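You operate a simulated robot arm through the tools that you are given. There is no shell and no other tool.

Carry out the task below with a simulated robot arm. There is one attempt and no reset: what you move stays moved.

## Task
Pour all the measuring jug's water into the insulated water jug.
Fine: put the measuring jug back and seat the lid again; the spigot stays shut. Set down upright: measuring jug.

It is judged by the outcome, as a careful person would: the job done as asked, and still so three seconds after it is handed in. It fails if anything else is knocked over, pushed out of place, dropped, spilled or broken. Lids that push on must go on centred and level and be pressed home; caps that screw on are set level and turned clockwise until they are tight.

## Robot
A 7-joint arm with a two-finger parallel gripper, fixed in place. Base frame: the origin is on the floor under the middle of its stand, x ahead of it, y to its left, z up; the work surface is at about z = 750. Units: mm, rad, N and s.
With the tool pointing down near the work surface it reaches from about 200 to 680 mm from the base axis. Its first joint turns from -1.152 to 1.152 rad. Payload 2.4 kg.
Tool frame: the origin (TCP) lies between the finger pads and is the grasp point; the fingertips stand 30 mm ahead of it; z points along the fingers, y is the line along which they close. Largest opening 94 mm; finger width 28, thickness 10; the body of the gripper, 50 by 96 mm, starts 55 mm behind the TCP.
Orientation is that of the tool frame in the base frame, as a unit quaternion [x, y, z, w]. With the fingers straight down and closing along the base's y, the tool's x points along the base's -x, its y along +y and its z along -z.

## Interface
- The arm moves only by the tool step_arm. Its argument "steps" is a list of rows, each a list of 7 numbers: the finger opening in mm, from 0 to 94, then the shift along the base's x, y, z in mm, then the turn, a rotation vector about the base's x, y, z in rad. In form: [[hand, dx, dy, dz, ax, ay, az], ...]. A call has 1 to 20 rows; each row is the pose to reach, as a shift and turn from the pose commanded when the call began. Rows are played at 5 a second. More than 50 mm and 0.15 rad between two rows, or a gripper value outside its range, and nothing of the call is played. Where a pose cannot be reached the arm comes as near as it can. A force on the tool above 40 N (or 10 N above the force at the start of the call, whichever is more), or a blocked arm, ends the call early, and 0.2 s more pass. The fingers move at their own pace (about 153 mm/s each) and stop on an object; they squeeze with about 33 N. The grip force told is the motor's: it shows also when the fingers shut on nothing. Time passes only in rows, and 0.2 s behind the last, so rows that repeat a pose let the fingers close. It gives the time, the measured TCP pose, the force on the tool (base axes), the opening and the grip force at its end, in the units of the frame above (readings bear some noise), with the torque about the TCP (base axes, N m) and any sound that the robot's microphone picked up.
- Cameras (640 x 400 px; columns grow to the right, rows downward): "scene" is fixed at [42.2, 471.3, 1459.4]; the picture's right is [-0.73, -0.68, 0.00], its down [-0.33, 0.36, -0.87] and it looks along [0.60, -0.64, -0.49] (base axes); focal length 273 px, centre (320, 200). "wrist" rides on the gripper at [76, 14, -103] in the tool frame; the picture's right is [-0.18, 0.98, 0.00], its down [-0.75, -0.14, -0.64] and it looks along [-0.63, -0.12, 0.77] (tool axes); focal length 243 px, centre (320, 200). There is no depth. A picture from a camera that has moved, and an enlarged one, comes with that camera's place and axes in the base frame and with its lens. The place of the scene camera against the robot may be out by one fixed shift of up to 12 mm in any direction.
- camera(camera): a new picture of that camera. It takes no simulated time.
- inspect(camera, box): a new picture of the part [left, top, right, bottom] of that camera's present view, enlarged. It takes no simulated time.
- close_job(): hands the job in; it is judged then, once.

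Nothing tells you positions but the pictures and the camera data. Unless the task says otherwise, let go and move clear before handing in.

The tools are called after ">>>" as a command line: name --pt "numbers of a row" for each row, then --argument value for the rest, lists and objects as JSON in quotes. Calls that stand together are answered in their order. step_arm: Moves the arm, as the interface text tells. Its arguments: {"type":"object","properties":{"steps":{"type":"array","items":{"type":"array","items":{"type":"number"}}}},"required":["steps"]} The other tools are called the same way: camera (camera) takes a picture; inspect (camera, box) takes an enlarged picture of a part of a camera's view; close_job () hands the job in.

At the start:

```text
clock: 0.0
ee_pos: [420.7, 10.0, 1269.3]
orientation: [-0.001, 1.0, 0.0, 0.0]
wrist_force: [-0.2, -0.8, -0.3]
wrist_torque: [-0.01, -0.01, -0.01]
opening: 94.0
grip_force: 0.0
```

scene: 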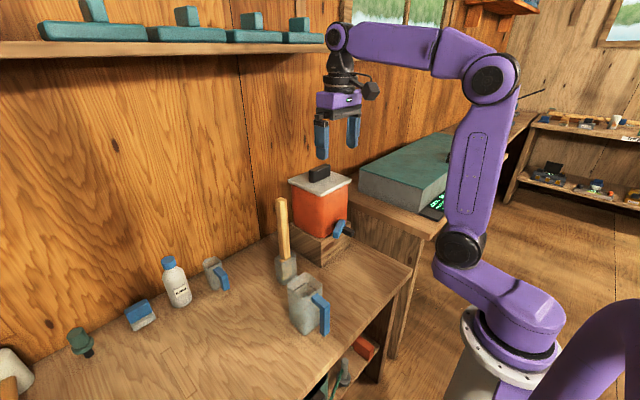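
wrist: 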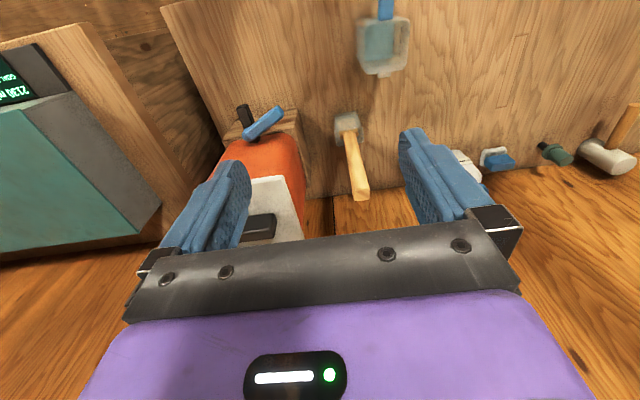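

I see the workbench with a red insulated jug (with a white lid and black handle) on a wooden stand, a measuring jug with a blue handle, a mallet and other items. I'll take enlarged views to locate them accurately.

>>> inspect --camera "scene" --box '[240, 150, 400, 350]'

>>> inspect --camera "scene" --box '[270, 150, 370, 250]'

>>> inspect --camera "wrist" --box '[200, 0, 440, 250]'

```text
2.00 times, centred on (320, 250) of scene
camera zoom: at [42.2, 471.3, 1459.4], right [-0.73, -0.68, 0.0], down [-0.33, 0.36, -0.87], along [0.6, -0.64, -0.49], focal length 545 px, centre (320, 100)
```

zoom: 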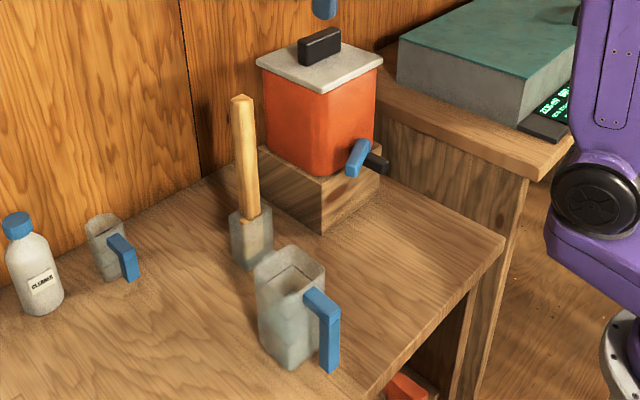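

```text
4.00 times, centred on (320, 200) of scene
camera zoom: at [42.2, 471.3, 1459.4], right [-0.73, -0.68, 0.0], down [-0.33, 0.36, -0.87], along [0.6, -0.64, -0.49], focal length 1090 px, centre (320, 200)
```

zoom: 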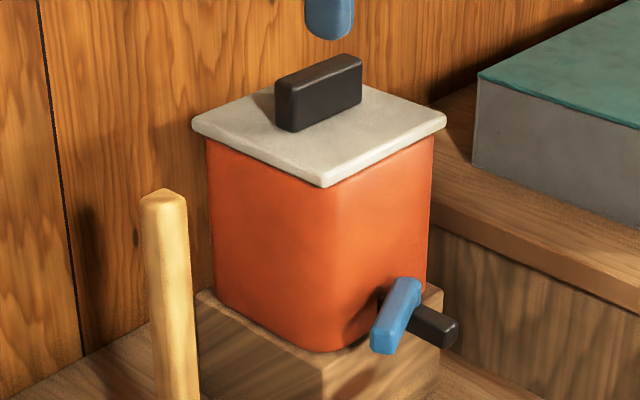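

```text
1.60 times, centred on (320, 125) of wrist
camera zoom: at [344.3, 23.4, 1371.8], right [0.18, 0.98, 0.0], down [0.75, -0.14, 0.64], along [0.63, -0.12, -0.77], focal length 388 px, centre (320, 320)
```

zoom: 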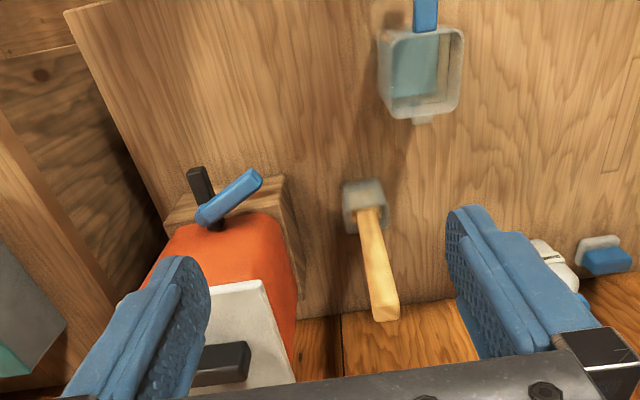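

The jug sits at roughly (430, 122), with its handle toward the robot. The insulated jug is at about (680, -207) on a block, and a tall mallet stands at about (600, 48). I'll move the wrist camera over the lid for a better look.

>>> step_arm --pt "94 20 -35 0 0 0 0" --pt "94 40 -70 0 0 0 0" --pt "94 60 -105 0 0 0 0" --pt "94 80 -140 0 0 0 0" --pt "94 95 -175 0 0 0 0" --pt "94 110 -210 0 0 0 0" --pt "94 110 -210 0 0 0 0"

>>> camera --camera "wrist"

>>> camera --camera "scene"

```text
clock: 1.6
ee_pos: [530.7, -200.8, 1270.0]
orientation: [-0.001, 1.0, 0.0, 0.0]
wrist_force: [-0.2, 0.7, -0.4]
wrist_torque: [-0.02, 0.03, -0.02]
opening: 94.0
grip_force: 0.0
```

```text
taken
camera wrist: at [453.8, -187.0, 1372.2], right [0.18, 0.98, 0.0], down [0.75, -0.14, 0.64], along [0.63, -0.12, -0.77], focal length 243 px, centre (320, 200)
```

wrist: 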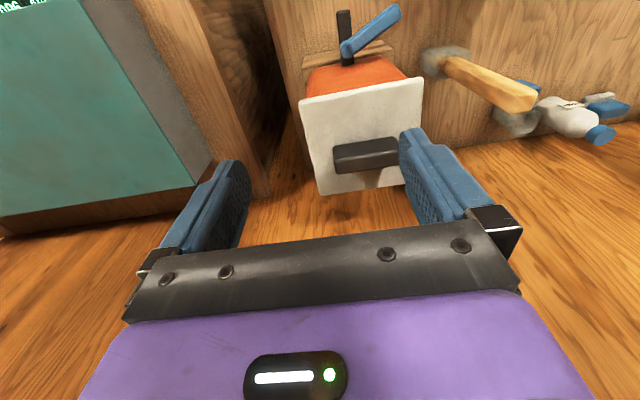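

```text
taken
```

scene: 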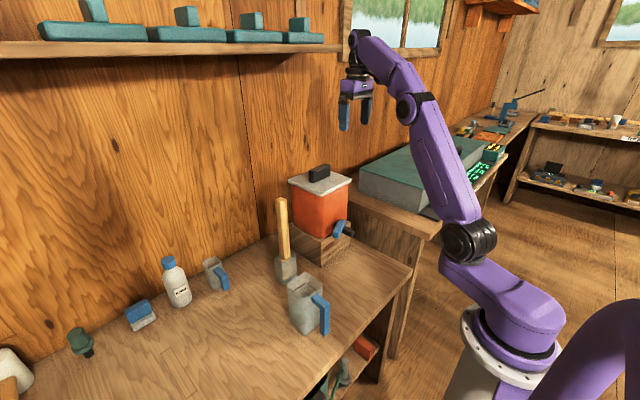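

The lid appears about 150 mm square, with its top near z ≈ 1055 and its centre around (622, -157). I'll zoom in to measure it.

>>> inspect --camera "wrist" --box '[270, 0, 470, 210]'

>>> inspect --camera "scene" --box '[270, 150, 370, 270]'

```text
1.90 times, centred on (370, 105) of wrist
camera zoom: at [453.8, -187.0, 1372.2], right [0.18, 0.98, 0.0], down [0.75, -0.14, 0.64], along [0.63, -0.12, -0.77], focal length 462 px, centre (225, 381)
```

zoom: 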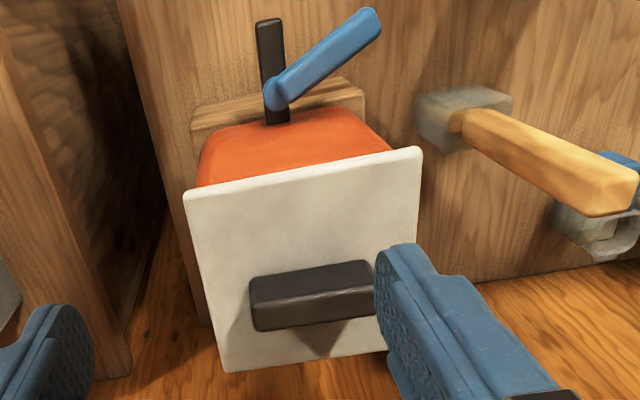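

```text
3.33 times, centred on (320, 210) of scene
camera zoom: at [42.2, 471.3, 1459.4], right [-0.73, -0.68, 0.0], down [-0.33, 0.36, -0.87], along [0.6, -0.64, -0.49], focal length 909 px, centre (320, 167)
```

zoom: 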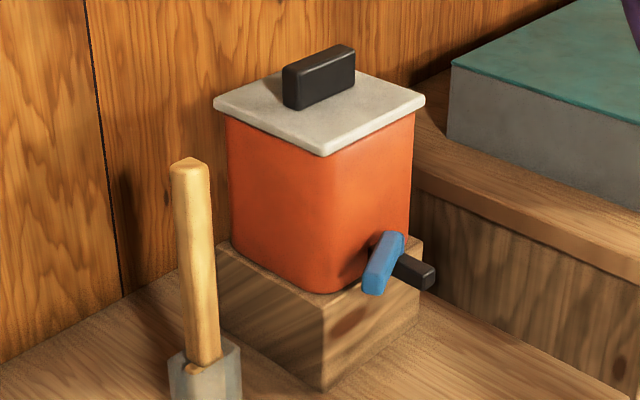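

Triangulating both cameras puts the lid at x 548–698 and y -232 to -82, with its top at z ≈ 1060. Its black handle runs along y. I'll turn the gripper 90° so it closes along x and hover above the handle.

>>> step_arm --pt "94 9 4 -4 0 0 0.145" --pt "94 18 8 -8 0 0 0.29" --pt "94 27 12 -12 0 0 0.435" --pt "94 36 16 -16 0 0 0.58" --pt "94 45 20 -20 0 0 0.725" --pt "94 54 24 -24 0 0 0.87" --pt "94 63 28 -28 0 0 1.015" --pt "94 72 32 -32 0 0 1.16" --pt "94 80 36 -36 0 0 1.305" --pt "94 88 40 -40 0 0 1.45" --pt "94 92 44 -50 0 0 1.5708" --pt "94 92 44 -50 0 0 1.5708"

>>> camera --camera "wrist"

>>> camera --camera "scene"

```text
clock: 4.2
ee_pos: [595.0, -146.2, 1209.1]
orientation: [0.708, -0.706, 0.0, 0.0]
wrist_force: [-1.1, -0.3, 0.4]
wrist_torque: [0.03, 0.03, 0.03]
opening: 93.8
grip_force: 0.0
out of reach, approached as far as the arm can: row 3, 4, 5, 6, 7, 8, 9, 10, 11, 12
```

```text
taken
camera wrist: at [582.3, -223.3, 1310.1], right [-0.98, 0.18, 0.0], down [0.14, 0.75, 0.64], along [0.12, 0.63, -0.77], focal length 243 px, centre (320, 200)
```

wrist: 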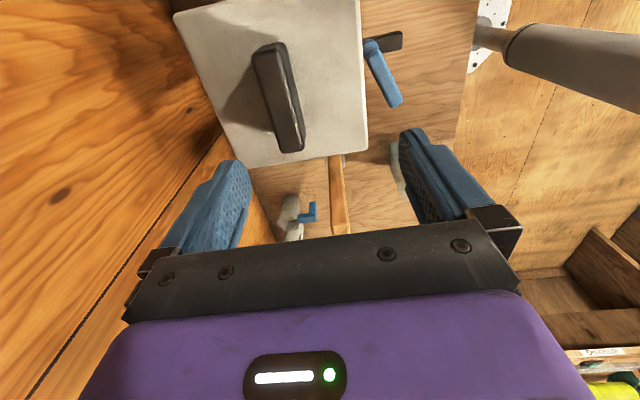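

```text
taken
```

scene: 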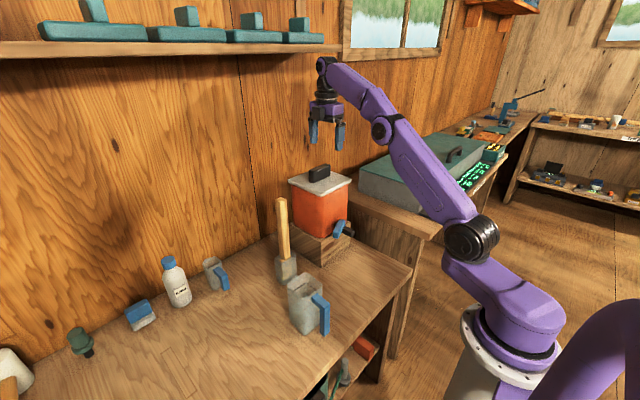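

The arm hit its reach limit at this height, and lower down it should reach further. I'll measure the handle from this view first.

>>> inspect --camera "wrist" --box '[160, 0, 420, 170]'

```text
2.35 times, centred on (290, 85) of wrist
camera zoom: at [582.3, -223.3, 1310.1], right [-0.98, 0.18, 0.0], down [0.14, 0.75, 0.64], along [0.12, 0.63, -0.77], focal length 571 px, centre (391, 471)
```

zoom: 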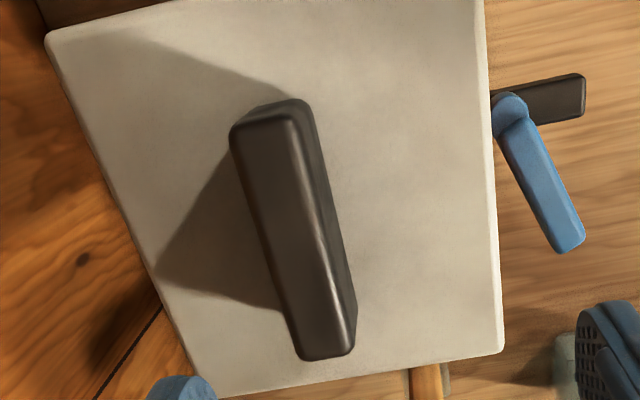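

The handle top spans x 619–639 and y -199 to -118 at z ≈ 1100, so it is centred at about (629, -158). I'll drop down to see how the reach and the commanded pose behave.

>>> step_arm --pt "94 0 0 -20 0 0 0" --pt "94 0 0 -40 0 0 0" --pt "94 0 0 -60 0 0 0" --pt "94 0 0 -60 0 0 0"

```text
clock: 5.2
ee_pos: [597.1, -149.1, 1147.6]
orientation: [0.707, -0.707, 0.0, 0.0]
wrist_force: [0.3, -0.9, -0.6]
wrist_torque: [-0.01, 0.01, -0.01]
opening: 93.8
grip_force: 0.1
```

>>> step_arm --pt "94 16 -5 -4 0 0 0" --pt "94 32 -9.5 -8 0 0 0" --pt "94 32 -9.5 -8 0 0 0"

>>> camera --camera "wrist"

```text
clock: 6.0
ee_pos: [629.9, -157.1, 1142.2]
orientation: [0.707, -0.707, 0.0, -0.001]
wrist_force: [0.9, 0.0, 0.5]
wrist_torque: [0.0, 0.02, 0.0]
opening: 94.0
grip_force: 0.1
```

```text
taken
camera wrist: at [614.9, -234.3, 1242.6], right [-0.98, 0.18, 0.0], down [0.14, 0.75, 0.64], along [0.12, 0.63, -0.77], focal length 243 px, centre (320, 200)
```

wrist: 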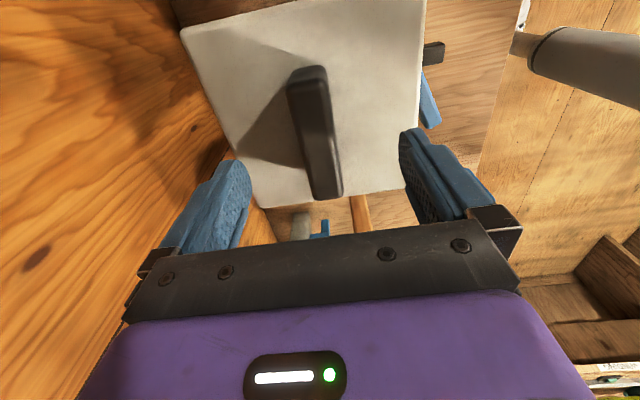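

>>> inspect --camera "wrist" --box '[160, 0, 460, 220]'

>>> inspect --camera "scene" --box '[270, 90, 390, 210]'

```text
1.82 times, centred on (310, 110) of wrist
camera zoom: at [614.9, -234.3, 1242.6], right [-0.98, 0.18, 0.0], down [0.14, 0.75, 0.64], along [0.12, 0.63, -0.77], focal length 441 px, centre (338, 364)
```

zoom: 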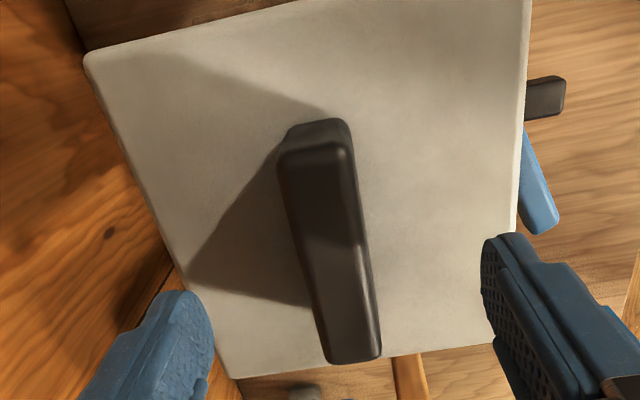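

```text
3.33 times, centred on (330, 150) of scene
camera zoom: at [42.2, 471.3, 1459.4], right [-0.73, -0.68, 0.0], down [-0.33, 0.36, -0.87], along [0.6, -0.64, -0.49], focal length 909 px, centre (287, 367)
```

zoom: 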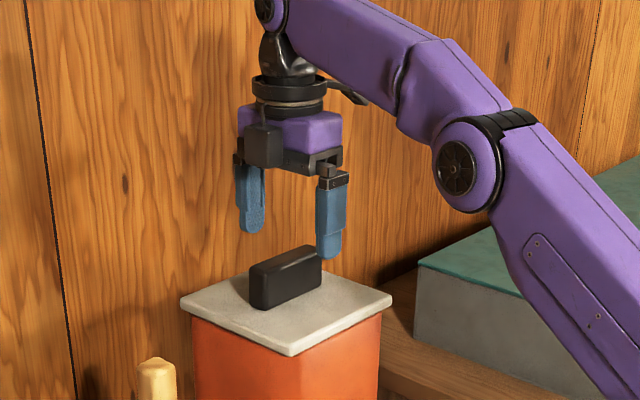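

The gripper is centred over the handle to within about 1 mm and the lid top is at z ≈ 1060. I'll descend so the fingertips stop just above the lid, then close.

>>> step_arm --pt "94 0 -0.5 -15 0 0 0" --pt "94 0 -0.5 -30 0 0 0" --pt "94 0 -0.5 -40 0 0 0" --pt "94 0 -0.5 -46 0 0 0" --pt "94 0 -0.5 -46 0 0 0"

>>> inspect --camera "scene" --box '[270, 90, 390, 210]'

>>> camera --camera "wrist"

```text
clock: 7.2
ee_pos: [629.0, -158.5, 1094.8]
orientation: [0.708, -0.706, 0.0, 0.0]
wrist_force: [0.9, -0.7, -0.2]
wrist_torque: [0.02, 0.0, -0.01]
opening: 93.8
grip_force: 0.0
```

```text
3.33 times, centred on (330, 150) of scene
camera zoom: at [42.2, 471.3, 1459.4], right [-0.73, -0.68, 0.0], down [-0.33, 0.36, -0.87], along [0.6, -0.64, -0.49], focal length 909 px, centre (287, 367)
```

zoom: 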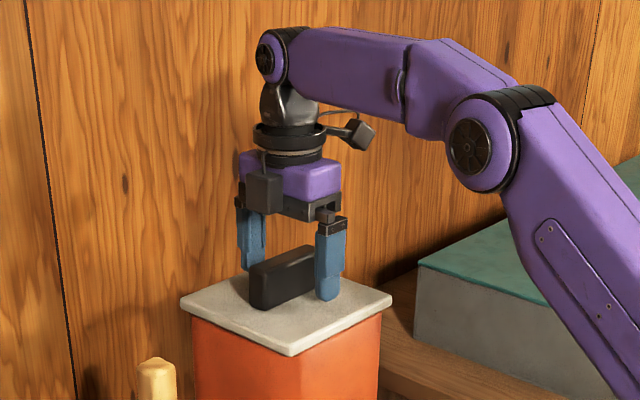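

```text
taken
camera wrist: at [615.3, -234.9, 1197.6], right [-0.98, 0.18, 0.0], down [0.14, 0.75, 0.64], along [0.12, 0.63, -0.77], focal length 243 px, centre (320, 200)
```

wrist: 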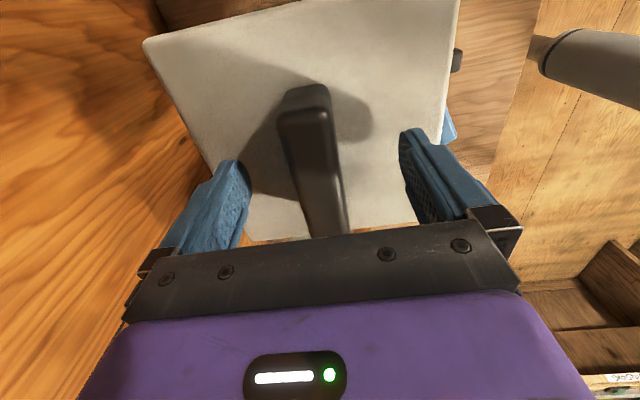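

The fingers straddle the handle with the tips just above the lid. Closing now.

>>> step_arm --pt "60 0 0 0 0 0 0" --pt "30 0 0 0 0 0 0" --pt "10 0 0 0 0 0 0" --pt "10 0 0 0 0 0 0" --pt "10 0 0 0 0 0 0"

```text
clock: 8.4
ee_pos: [628.5, -157.6, 1096.4]
orientation: [0.708, -0.706, 0.0, 0.0]
wrist_force: [0.6, -0.5, 0.8]
wrist_torque: [0.01, 0.03, -0.02]
opening: 29.8
grip_force: 32.7
```

The grip is holding on the handle. I'll lift slowly, straight up.

>>> step_arm --pt "10 0 0 3 0 0 0" --pt "10 0 0 6 0 0 0" --pt "10 0 0 10 0 0 0" --pt "10 0 0 15 0 0 0" --pt "10 0 0 20 0 0 0" --pt "10 0 0 20 0 0 0"

>>> inspect --camera "scene" --box '[270, 90, 390, 210]'

```text
clock: 9.8
ee_pos: [630.0, -159.2, 1115.5]
orientation: [0.708, -0.707, 0.001, 0.0]
wrist_force: [-0.4, -0.8, -0.1]
wrist_torque: [-0.06, -0.08, -0.01]
opening: 25.4
grip_force: 32.6
```

```text
3.33 times, centred on (330, 150) of scene
camera zoom: at [42.1, 471.3, 1459.4], right [-0.73, -0.68, 0.0], down [-0.33, 0.36, -0.87], along [0.6, -0.64, -0.49], focal length 909 px, centre (287, 367)
```

zoom: 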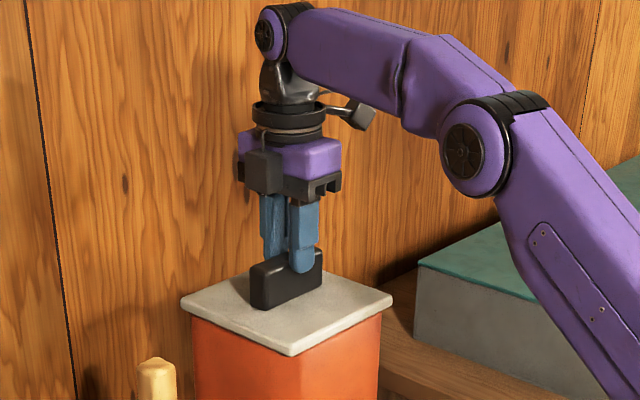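

The lid didn't come up. The fingers seem to have slid up the handle instead. I'll look closer before trying again.

>>> camera --camera "wrist"

>>> inspect --camera "wrist" --box '[220, 60, 420, 240]'

>>> inspect --camera "scene" --box '[290, 140, 350, 190]'

```text
taken
camera wrist: at [615.8, -234.9, 1217.9], right [-0.98, 0.18, 0.0], down [0.14, 0.75, 0.64], along [0.12, 0.63, -0.77], focal length 243 px, centre (320, 200)
```

wrist: 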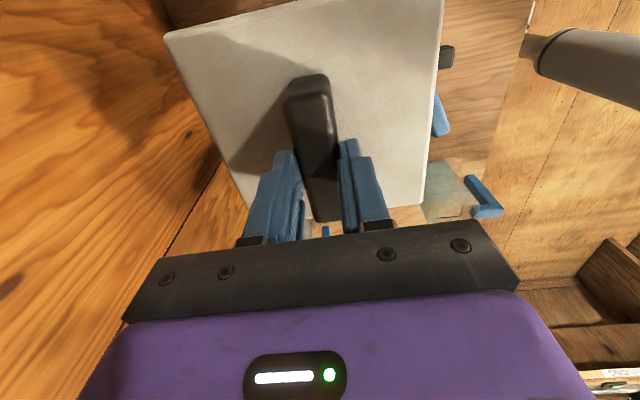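

```text
2.22 times, centred on (320, 150) of wrist
camera zoom: at [615.8, -234.9, 1217.9], right [-0.98, 0.18, 0.0], down [0.14, 0.75, 0.64], along [0.12, 0.63, -0.77], focal length 539 px, centre (320, 311)
```

zoom: 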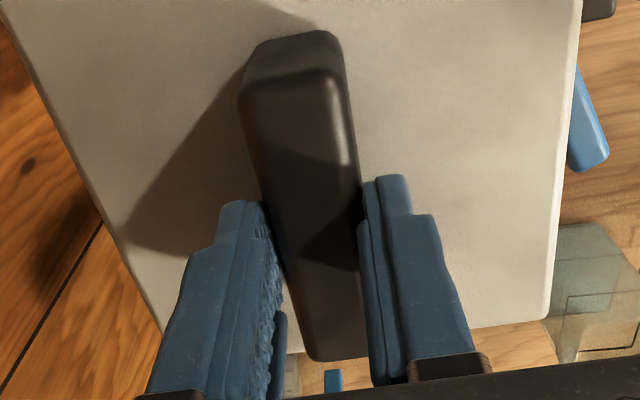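

```text
8.00 times, centred on (320, 165) of scene
camera zoom: at [42.1, 471.3, 1459.4], right [-0.73, -0.68, 0.0], down [-0.33, 0.36, -0.87], along [0.6, -0.64, -0.49], focal length 2181 px, centre (320, 480)
```

zoom: 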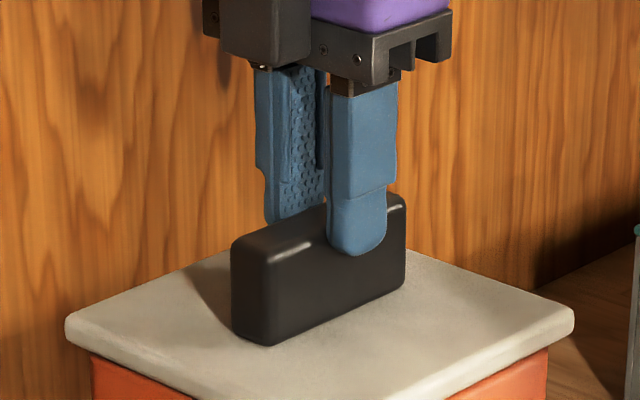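

The opening fell from 29.8 to 25.4 as the fingers slid, so the first grip was probably off-centre and only one finger was loaded. I'll reopen, go back down with a small x correction, and close again.

>>> step_arm --pt "50 0 0 0 0 0 0" --pt "50 0 0 -10 0 0 0" --pt "50 0.5 0 -21 0 0 0" --pt "50 0.5 0 -21 0 0 0" --pt "0 0.5 0 -21 0 0 0" --pt "0 0.5 0 -21 0 0 0" --pt "0 0.5 0 -21 0 0 0" --pt "0 0.5 0 -21 0 0 0"

>>> inspect --camera "wrist" --box '[220, 60, 420, 240]'

>>> inspect --camera "scene" --box '[290, 140, 350, 190]'

```text
clock: 11.6
ee_pos: [630.1, -157.8, 1094.0]
orientation: [0.708, -0.707, 0.0, 0.0]
wrist_force: [0.4, 0.0, 0.2]
wrist_torque: [0.02, -0.04, 0.02]
opening: 30.0
grip_force: 33.3
```

```text
2.22 times, centred on (320, 150) of wrist
camera zoom: at [615.5, -234.2, 1195.9], right [-0.98, 0.18, 0.0], down [0.14, 0.75, 0.64], along [0.12, 0.63, -0.77], focal length 539 px, centre (320, 311)
```

zoom: 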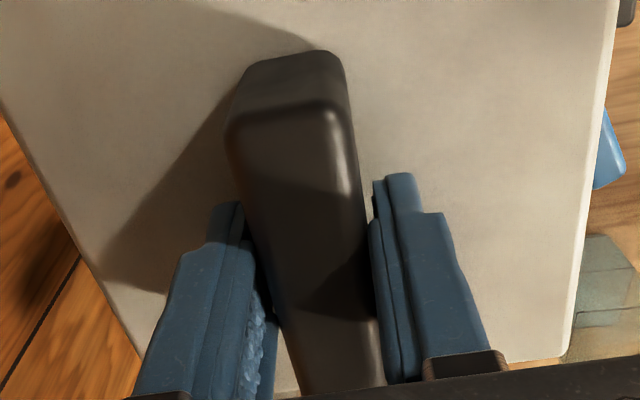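

```text
8.00 times, centred on (320, 165) of scene
camera zoom: at [42.2, 471.3, 1459.4], right [-0.73, -0.68, 0.0], down [-0.33, 0.36, -0.87], along [0.6, -0.64, -0.49], focal length 2181 px, centre (320, 480)
```

zoom: 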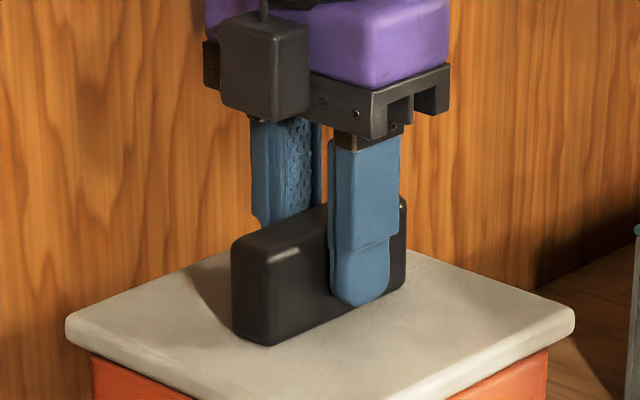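

The opening is again 30.0 at this depth, so that is the thickness at the pads. I'll pull up in tiny steps and read the force to learn how the lid holds.

>>> step_arm --pt "0 0 0 1 0 0 0" --pt "0 0 0 2 0 0 0"

>>> step_arm --pt "0 0 0 1 0 0 0" --pt "0 0 0 2 0 0 0"

```text
clock: 12.2
ee_pos: [630.8, -157.4, 1095.7]
orientation: [0.708, -0.706, 0.0, 0.0]
wrist_force: [-0.2, 0.0, -0.6]
wrist_torque: [0.01, -0.02, 0.01]
opening: 29.8
grip_force: 32.4
```

```text
clock: 12.8
ee_pos: [630.3, -157.1, 1098.6]
orientation: [0.708, -0.707, -0.001, 0.0]
wrist_force: [0.8, 0.2, -0.8]
wrist_torque: [0.04, 0.0, 0.0]
opening: 29.8
grip_force: 33.1
```

>>> inspect --camera "scene" --box '[290, 140, 350, 190]'

>>> inspect --camera "wrist" --box '[220, 60, 420, 240]'

```text
8.00 times, centred on (320, 165) of scene
camera zoom: at [42.2, 471.3, 1459.4], right [-0.73, -0.68, 0.0], down [-0.33, 0.36, -0.87], along [0.6, -0.64, -0.49], focal length 2181 px, centre (320, 480)
```

zoom: 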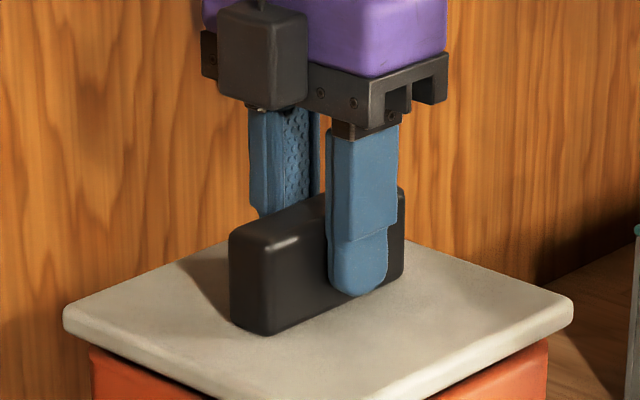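

```text
2.22 times, centred on (320, 150) of wrist
camera zoom: at [616.4, -233.9, 1200.3], right [-0.98, 0.18, 0.0], down [0.14, 0.75, 0.64], along [0.12, 0.63, -0.77], focal length 539 px, centre (320, 311)
```

zoom: 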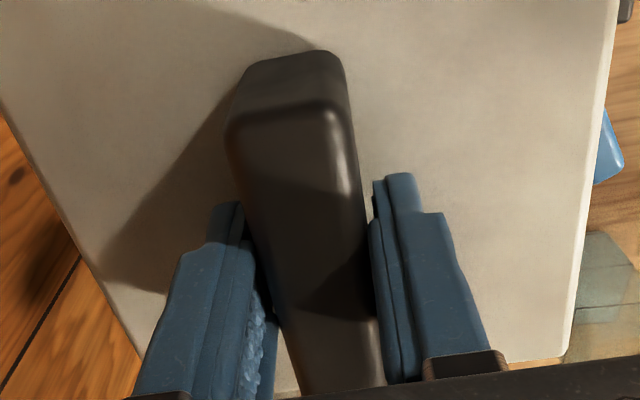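

The view from the wrist is unchanged while the scene view shows the lid rising, so this grip is carrying the lid. I'll continue the lift slowly.

>>> step_arm --pt "0 0 0 1.5 0 0 0" --pt "0 0 0 3 0 0 0" --pt "0 0 0 4.5 0 0 0" --pt "0 0 0 6 0 0 0"

>>> inspect --camera "scene" --box '[290, 140, 350, 190]'

>>> inspect --camera "wrist" --box '[220, 60, 420, 240]'

```text
clock: 13.8
ee_pos: [628.9, -157.1, 1105.6]
orientation: [-0.707, 0.707, 0.0, 0.0]
wrist_force: [0.0, -0.4, -0.9]
wrist_torque: [-0.01, 0.03, 0.02]
opening: 29.8
grip_force: 33.3
```

```text
8.00 times, centred on (320, 165) of scene
camera zoom: at [42.2, 471.3, 1459.4], right [-0.73, -0.68, 0.0], down [-0.33, 0.36, -0.87], along [0.6, -0.64, -0.49], focal length 2181 px, centre (320, 480)
```

zoom: 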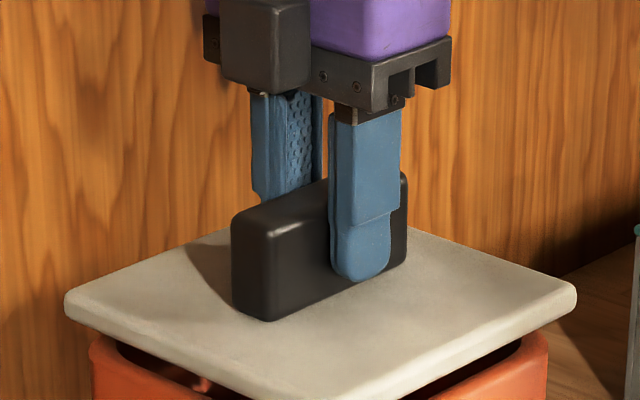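

```text
2.22 times, centred on (320, 150) of wrist
camera zoom: at [615.4, -234.5, 1207.0], right [-0.98, 0.18, 0.0], down [0.14, 0.75, 0.64], along [0.12, 0.63, -0.77], focal length 539 px, centre (320, 311)
```

zoom: 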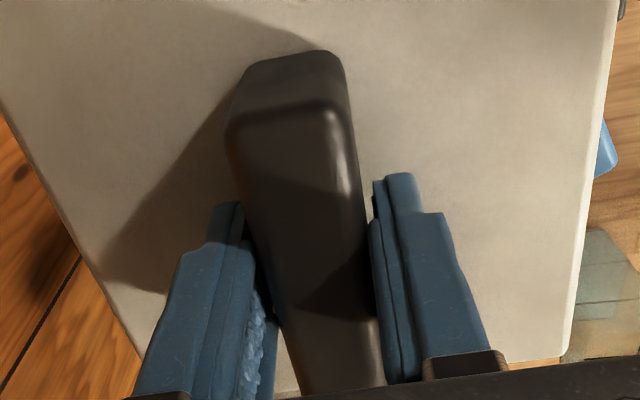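

The lid has broken free and its opening is visible. I'll lift clear with modest speed.

>>> step_arm --pt "0 0 0 3 0 0 0" --pt "0 0 0 6 0 0 0" --pt "0 0 0 9 0 0 0" --pt "0 0 0 12 0 0 0" --pt "0 0 0 16 0 0 0" --pt "0 0 0 20 0 0 0" --pt "0 0 0 25 0 0 0" --pt "0 0 0 30 0 0 0" --pt "0 0 0 35 0 0 0" --pt "0 0 0 40 0 0 0"

>>> camera --camera "scene"

>>> inspect --camera "scene" --box '[270, 110, 370, 260]'

```text
clock: 16.0
ee_pos: [630.4, -157.0, 1143.2]
orientation: [0.708, -0.706, 0.0, 0.0]
wrist_force: [-0.4, 0.0, -1.4]
wrist_torque: [0.02, 0.02, 0.0]
opening: 30.0
grip_force: 33.0
```

```text
taken
```

scene: 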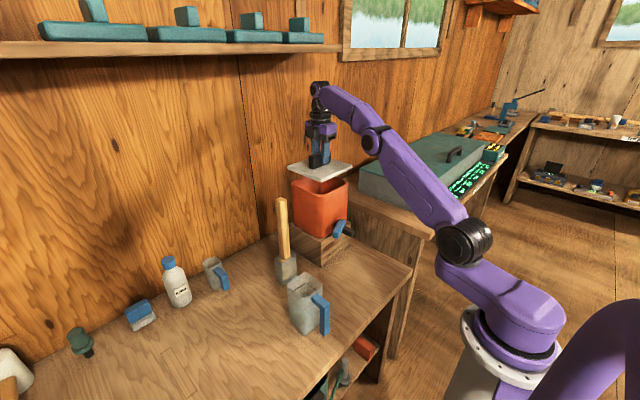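

```text
2.67 times, centred on (320, 185) of scene
camera zoom: at [42.2, 471.3, 1459.4], right [-0.73, -0.68, 0.0], down [-0.33, 0.36, -0.87], along [0.6, -0.64, -0.49], focal length 727 px, centre (320, 240)
```

zoom: 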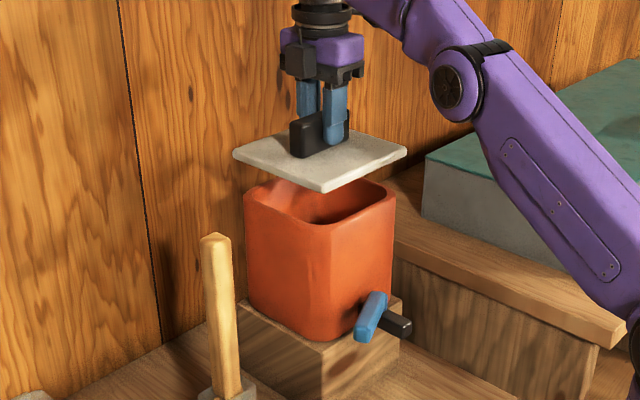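

The lid is held and the open rim is visible. I'll carry the lid back over the free bench area in front of the block, around (415, -130).

>>> step_arm --pt "0 -8 1 0 0 0 0" --pt "0 -22 3 0 0 0 0" --pt "0 -40 5 0 0 0 0" --pt "0 -60 8 0 0 0 0" --pt "0 -80 11 0 0 0 0" --pt "0 -100 14 0 0 0 0" --pt "0 -120 17 0 0 0 0" --pt "0 -140 20 0 0 0 0" --pt "0 -160 22 0 0 0 0" --pt "0 -180 24 0 0 0 0" --pt "0 -198 26 0 0 0 0" --pt "0 -210 27 0 0 0 0" --pt "0 -215 27 0 0 0 0" --pt "0 -215 27 0 0 0 0"

>>> camera --camera "scene"

>>> camera --camera "wrist"

```text
clock: 19.0
ee_pos: [413.9, -131.4, 1144.6]
orientation: [0.707, -0.707, 0.0, 0.0]
wrist_force: [0.1, 0.3, -0.9]
wrist_torque: [0.0, -0.04, 0.01]
opening: 29.9
grip_force: 32.6
```

```text
taken
```

scene: 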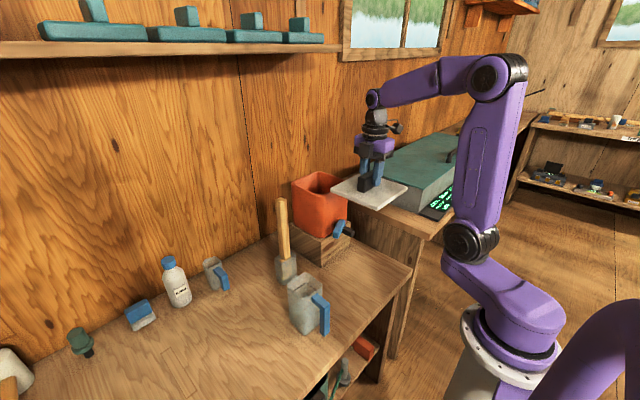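

```text
taken
camera wrist: at [399.7, -207.5, 1247.0], right [-0.98, 0.18, 0.0], down [0.14, 0.75, 0.64], along [0.12, 0.63, -0.77], focal length 243 px, centre (320, 200)
```

wrist: 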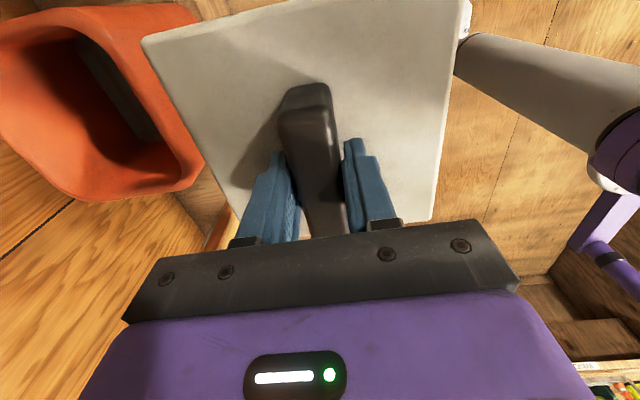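

Next I'll descend over the clear patch of bench, shifting slightly back so the lid stays away from the spigot.

>>> step_arm --pt "0 -4 0 -10 0 0 0" --pt "0 -8 0 -30 0 0 0" --pt "0 -11 0 -55 0 0 0" --pt "0 -11 0 -80 0 0 0" --pt "0 -11 0 -105 0 0 0" --pt "0 -11 0 -130 0 0 0" --pt "0 -11 0 -155 0 0 0" --pt "0 -11 0 -180 0 0 0" --pt "0 -11 0 -205 0 0 0" --pt "0 -11 0 -230 0 0 0" --pt "0 -11 0 -255 0 0 0" --pt "0 -11 0 -275 0 0 0" --pt "0 -11 0 -290 0 0 0" --pt "0 -11 0 -300 0 0 0" --pt "0 -11 0 -300 0 0 0"

>>> camera --camera "scene"

>>> inspect --camera "scene" --box '[300, 190, 440, 300]'

```text
clock: 20.9
ee_pos: [403.7, -132.5, 959.6]
orientation: [0.707, -0.707, 0.002, 0.0]
wrist_force: [-15.6, -1.4, 27.0]
wrist_torque: [0.89, -1.94, 0.45]
opening: 38.1
grip_force: 32.8
stopped in row 9: the force on the tool passed its limit at 55 N (the readings are from after the stop); the commanded pose is now the measured one
```

```text
taken
```

scene: 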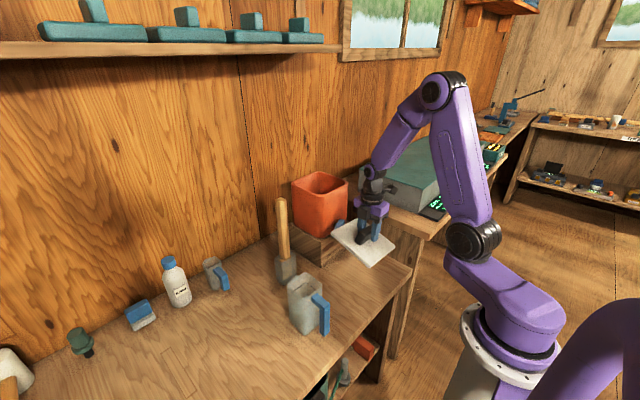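

```text
3.64 times, centred on (370, 245) of scene
camera zoom: at [41.3, 471.4, 1459.5], right [-0.73, -0.68, 0.0], down [-0.33, 0.36, -0.87], along [0.6, -0.64, -0.49], focal length 991 px, centre (138, 36)
```

zoom: 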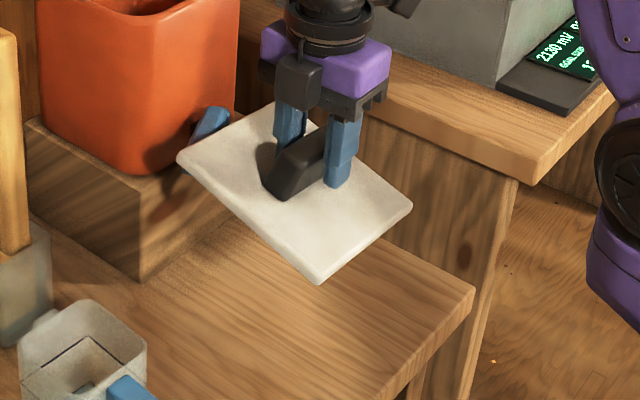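

The lid's far edge caught the spigot, which stands higher and further out than I judged. I'll back straight up and check whether the spigot or jug moved.

>>> step_arm --pt "0 0 0 4 0 0 0" --pt "0 -2 0 10 0 0 0" --pt "0 -4 0 20 0 0 0" --pt "0 -8 0 35 0 0 0" --pt "0 -10 0 50 0 0 0" --pt "0 -10 0 65 0 0 0" --pt "0 -10 0 65 0 0 0"

>>> inspect --camera "scene" --box '[270, 160, 410, 280]'

>>> camera --camera "wrist"

```text
clock: 22.5
ee_pos: [393.8, -130.8, 1025.8]
orientation: [-0.706, 0.708, -0.002, 0.0]
wrist_force: [-0.2, -0.7, -1.6]
wrist_torque: [0.03, 0.01, 0.03]
opening: 30.2
grip_force: 33.1
```

```text
3.33 times, centred on (340, 220) of scene
camera zoom: at [42.2, 471.3, 1459.4], right [-0.73, -0.68, 0.0], down [-0.33, 0.36, -0.87], along [0.6, -0.64, -0.49], focal length 909 px, centre (253, 133)
```

zoom: 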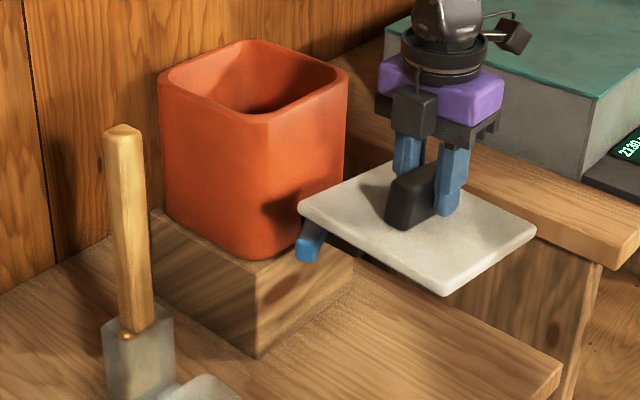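

```text
taken
camera wrist: at [380.5, -207.9, 1127.7], right [-0.98, 0.18, 0.0], down [0.14, 0.75, 0.64], along [0.12, 0.63, -0.77], focal length 243 px, centre (320, 200)
```

wrist: 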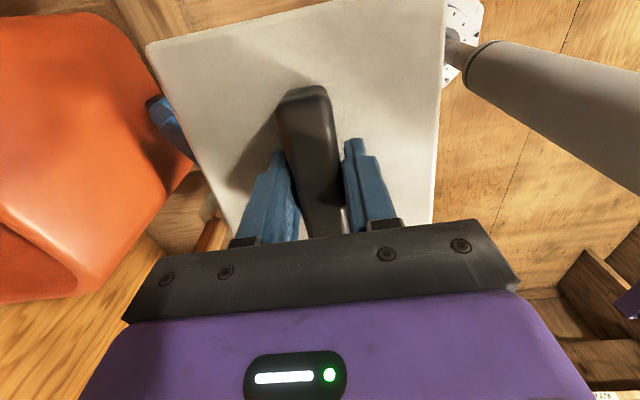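

The lid is still gripped and level again, and the block, jug and lever look unmoved. The spigot lever reaches out to about x = 480 at z ≈ 930, so I'll set the lid on the empty bench to the left, near (440, 300).

>>> step_arm --pt "0 0 5 5 0 0 0" --pt "0 2 18 10 0 0 0" --pt "0 5 40 14 0 0 0" --pt "0 8 65 14 0 0 0" --pt "0 11 92 14 0 0 0" --pt "0 14 120 14 0 0 0" --pt "0 17 148 14 0 0 0" --pt "0 20 176 14 0 0 0" --pt "0 23 204 14 0 0 0" --pt "0 26 232 14 0 0 0" --pt "0 29 260 14 0 0 0" --pt "0 32 288 14 0 0 0" --pt "0 35 316 14 0 0 0" --pt "0 38 344 14 0 0 0" --pt "0 41 370 14 0 0 0" --pt "0 44 395 14 0 0 0" --pt "0 46 415 14 0 0 0" --pt "0 46 426 14 0 0 0" --pt "0 46 431 14 0 0 0" --pt "0 46 431 14 0 0 0"

>>> camera --camera "scene"

>>> camera --camera "wrist"

```text
clock: 26.7
ee_pos: [441.1, 298.9, 1038.5]
orientation: [0.708, -0.707, 0.002, 0.0]
wrist_force: [-0.4, 0.3, -1.0]
wrist_torque: [-0.01, -0.02, -0.01]
opening: 29.9
grip_force: 33.4
```

```text
taken
```

scene: 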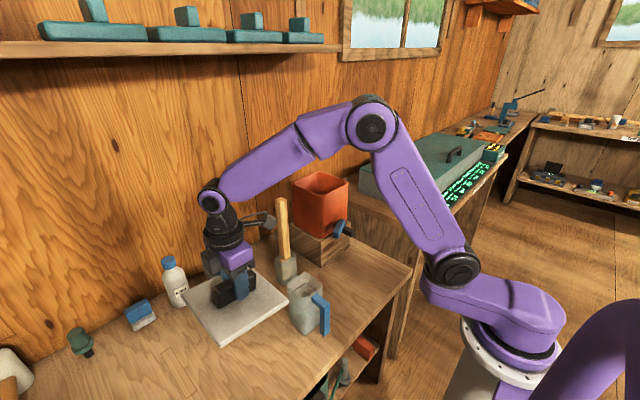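

```text
taken
camera wrist: at [426.1, 222.4, 1140.1], right [-0.98, 0.18, 0.0], down [0.14, 0.75, 0.64], along [0.12, 0.63, -0.77], focal length 243 px, centre (320, 200)
```

wrist: 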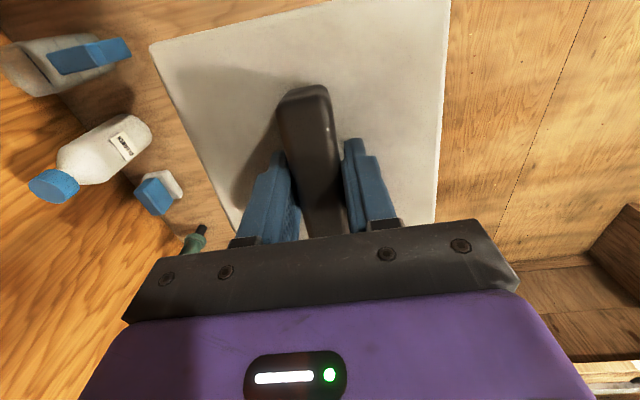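

The area below the lid is clear. I'll descend most of the way and then feel for the table.

>>> step_arm --pt "0 0 0 -8 0 0 0" --pt "0 0 0 -25 0 0 0" --pt "0 0 0 -50 0 0 0" --pt "0 0 0 -75 0 0 0" --pt "0 0 0 -100 0 0 0" --pt "0 0 0 -125 0 0 0" --pt "0 0 0 -148 0 0 0" --pt "0 0 0 -168 0 0 0" --pt "0 0 0 -184 0 0 0" --pt "0 0 0 -194 0 0 0" --pt "0 0 0 -200 0 0 0" --pt "0 0 0 -200 0 0 0"

>>> inspect --camera "scene" --box '[160, 220, 320, 380]'

```text
clock: 29.3
ee_pos: [437.6, 299.0, 838.1]
orientation: [0.707, -0.707, 0.002, -0.001]
wrist_force: [0.4, 0.4, -0.7]
wrist_torque: [0.01, 0.01, 0.01]
opening: 30.2
grip_force: 32.7
```

```text
2.50 times, centred on (240, 300) of scene
camera zoom: at [42.2, 471.3, 1459.4], right [-0.73, -0.68, 0.0], down [-0.33, 0.36, -0.87], along [0.6, -0.64, -0.49], focal length 682 px, centre (520, -50)
```

zoom: 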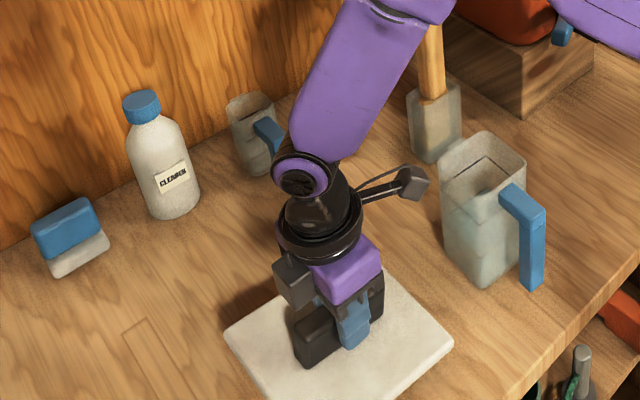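

>>> step_arm --pt "0 0 0 -4 0 0 0" --pt "0 0 0 -8 0 0 0" --pt "0 0 0 -12 0 0 0" --pt "0 0 0 -16 0 0 0" --pt "0 0 0 -20 0 0 0" --pt "0 0 0 -20 0 0 0"

```text
clock: 30.7
ee_pos: [439.3, 298.5, 819.7]
orientation: [0.708, -0.707, 0.002, 0.0]
wrist_force: [0.8, 0.2, 1.4]
wrist_torque: [-0.2, 0.16, 0.02]
opening: 30.0
grip_force: 32.9
```

>>> step_arm --pt "0 0 0 -1 0 0 0" --pt "0 0 0 -2 0 0 0" --pt "0 0 0 -2 0 0 0"

>>> inspect --camera "scene" --box '[190, 270, 290, 380]'

```text
clock: 31.5
ee_pos: [439.8, 300.0, 818.0]
orientation: [0.707, -0.707, 0.002, -0.002]
wrist_force: [3.2, -0.9, 13.4]
wrist_torque: [-0.92, -0.01, 0.12]
opening: 30.0
grip_force: 33.2
```

```text
3.64 times, centred on (240, 325) of scene
camera zoom: at [42.0, 471.2, 1459.5], right [-0.73, -0.68, 0.0], down [-0.33, 0.36, -0.87], along [0.6, -0.64, -0.49], focal length 991 px, centre (611, -254)
```

zoom: 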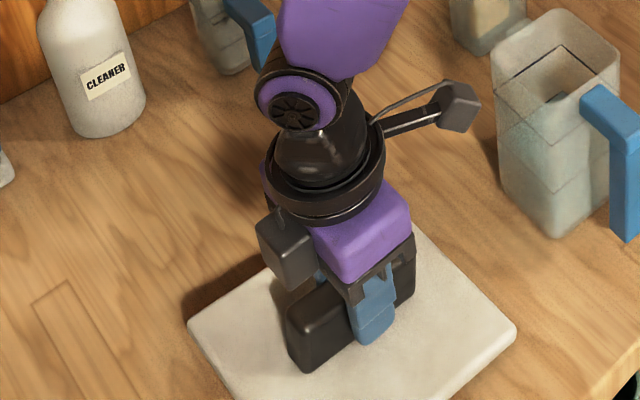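

The lid rests on the table with about 13 N of contact. I'll release it, back straight up, and check that it sits flat.

>>> step_arm --pt "0 0 0 0.8 0 0 0" --pt "34 0 0 0.8 0 0 0" --pt "60 0 0 0.8 0 0 0" --pt "70 0 0 0.8 0 0 0" --pt "70 0 0 10 0 0 0" --pt "70 0 0 30 0 0 0" --pt "70 0 0 60 0 0 0" --pt "70 0 0 100 0 0 0" --pt "70 0 0 140 0 0 0" --pt "70 0 0 180 0 0 0"

>>> camera --camera "scene"

>>> camera --camera "wrist"

>>> inspect --camera "scene" --box '[280, 170, 400, 270]'

```text
clock: 33.7
ee_pos: [438.4, 298.7, 997.9]
orientation: [-0.707, 0.707, -0.001, 0.0]
wrist_force: [0.5, 0.1, -0.4]
wrist_torque: [0.03, 0.04, -0.04]
opening: 69.9
grip_force: 0.0
```

```text
taken
```

scene: 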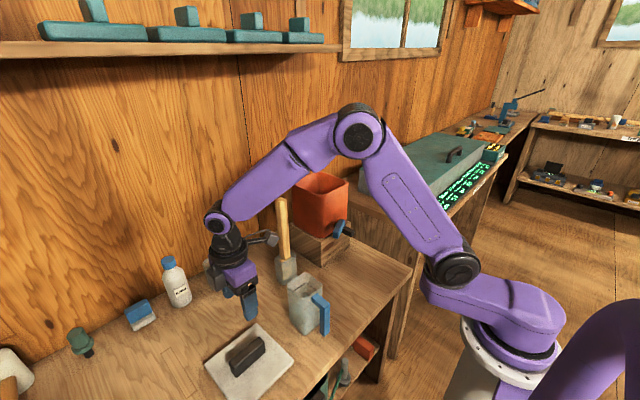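

```text
taken
camera wrist: at [424.1, 222.2, 1099.3], right [-0.98, 0.18, 0.0], down [0.14, 0.75, 0.64], along [0.12, 0.63, -0.77], focal length 243 px, centre (320, 200)
```

wrist: 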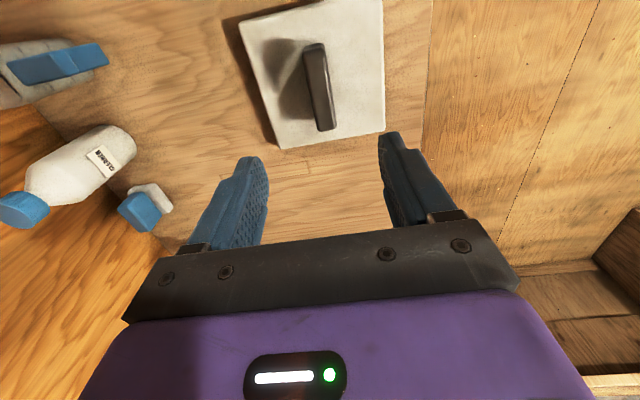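

```text
4.00 times, centred on (340, 220) of scene
camera zoom: at [42.1, 471.3, 1459.4], right [-0.73, -0.68, 0.0], down [-0.33, 0.36, -0.87], along [0.6, -0.64, -0.49], focal length 1090 px, centre (240, 120)
```

zoom: 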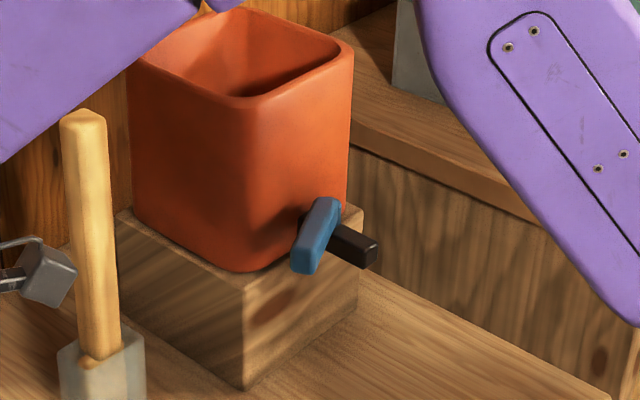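

The lid sits flat on the bench, and the spigot, block and jug match the first picture. Next I'll study the measuring jug.

>>> inspect --camera "scene" --box '[270, 255, 350, 345]'

>>> step_arm --pt "94 -20 -25 20 0 0 -0.145" --pt "94 -40 -50 40 0 0 -0.29" --pt "94 -60 -75 60 0 0 -0.435" --pt "94 -80 -100 80 0 0 -0.58" --pt "94 -95 -125 90 0 0 -0.725" --pt "94 -105 -140 100 0 0 -0.87" --pt "94 -115 -150 110 0 0 -1.015" --pt "94 -125 -160 115 0 0 -1.16" --pt "94 -130 -170 120 0 0 -1.305" --pt "94 -130 -175 120 0 0 -1.45" --pt "94 -130 -180 120 0 0 -1.5708" --pt "94 -130 -180 120 0 0 -1.5708"

>>> camera --camera "wrist"

```text
4.44 times, centred on (310, 300) of scene
camera zoom: at [42.1, 471.3, 1459.4], right [-0.73, -0.68, 0.0], down [-0.33, 0.36, -0.87], along [0.6, -0.64, -0.49], focal length 1212 px, centre (364, -244)
```

zoom: 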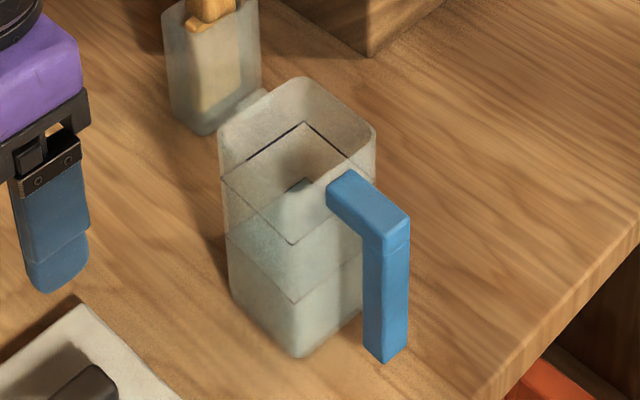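

```text
clock: 36.3
ee_pos: [309.9, 119.3, 1117.7]
orientation: [0.001, 1.0, -0.001, -0.001]
wrist_force: [0.6, 0.1, 0.7]
wrist_torque: [0.01, -0.01, -0.01]
opening: 93.9
grip_force: 0.1
```

```text
taken
camera wrist: at [234.5, 133.5, 1218.8], right [0.19, 0.98, 0.0], down [0.75, -0.14, 0.64], along [0.63, -0.12, -0.77], focal length 243 px, centre (320, 200)
```

wrist: 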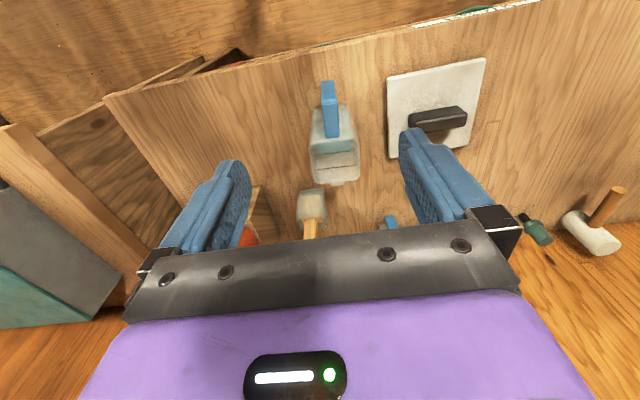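

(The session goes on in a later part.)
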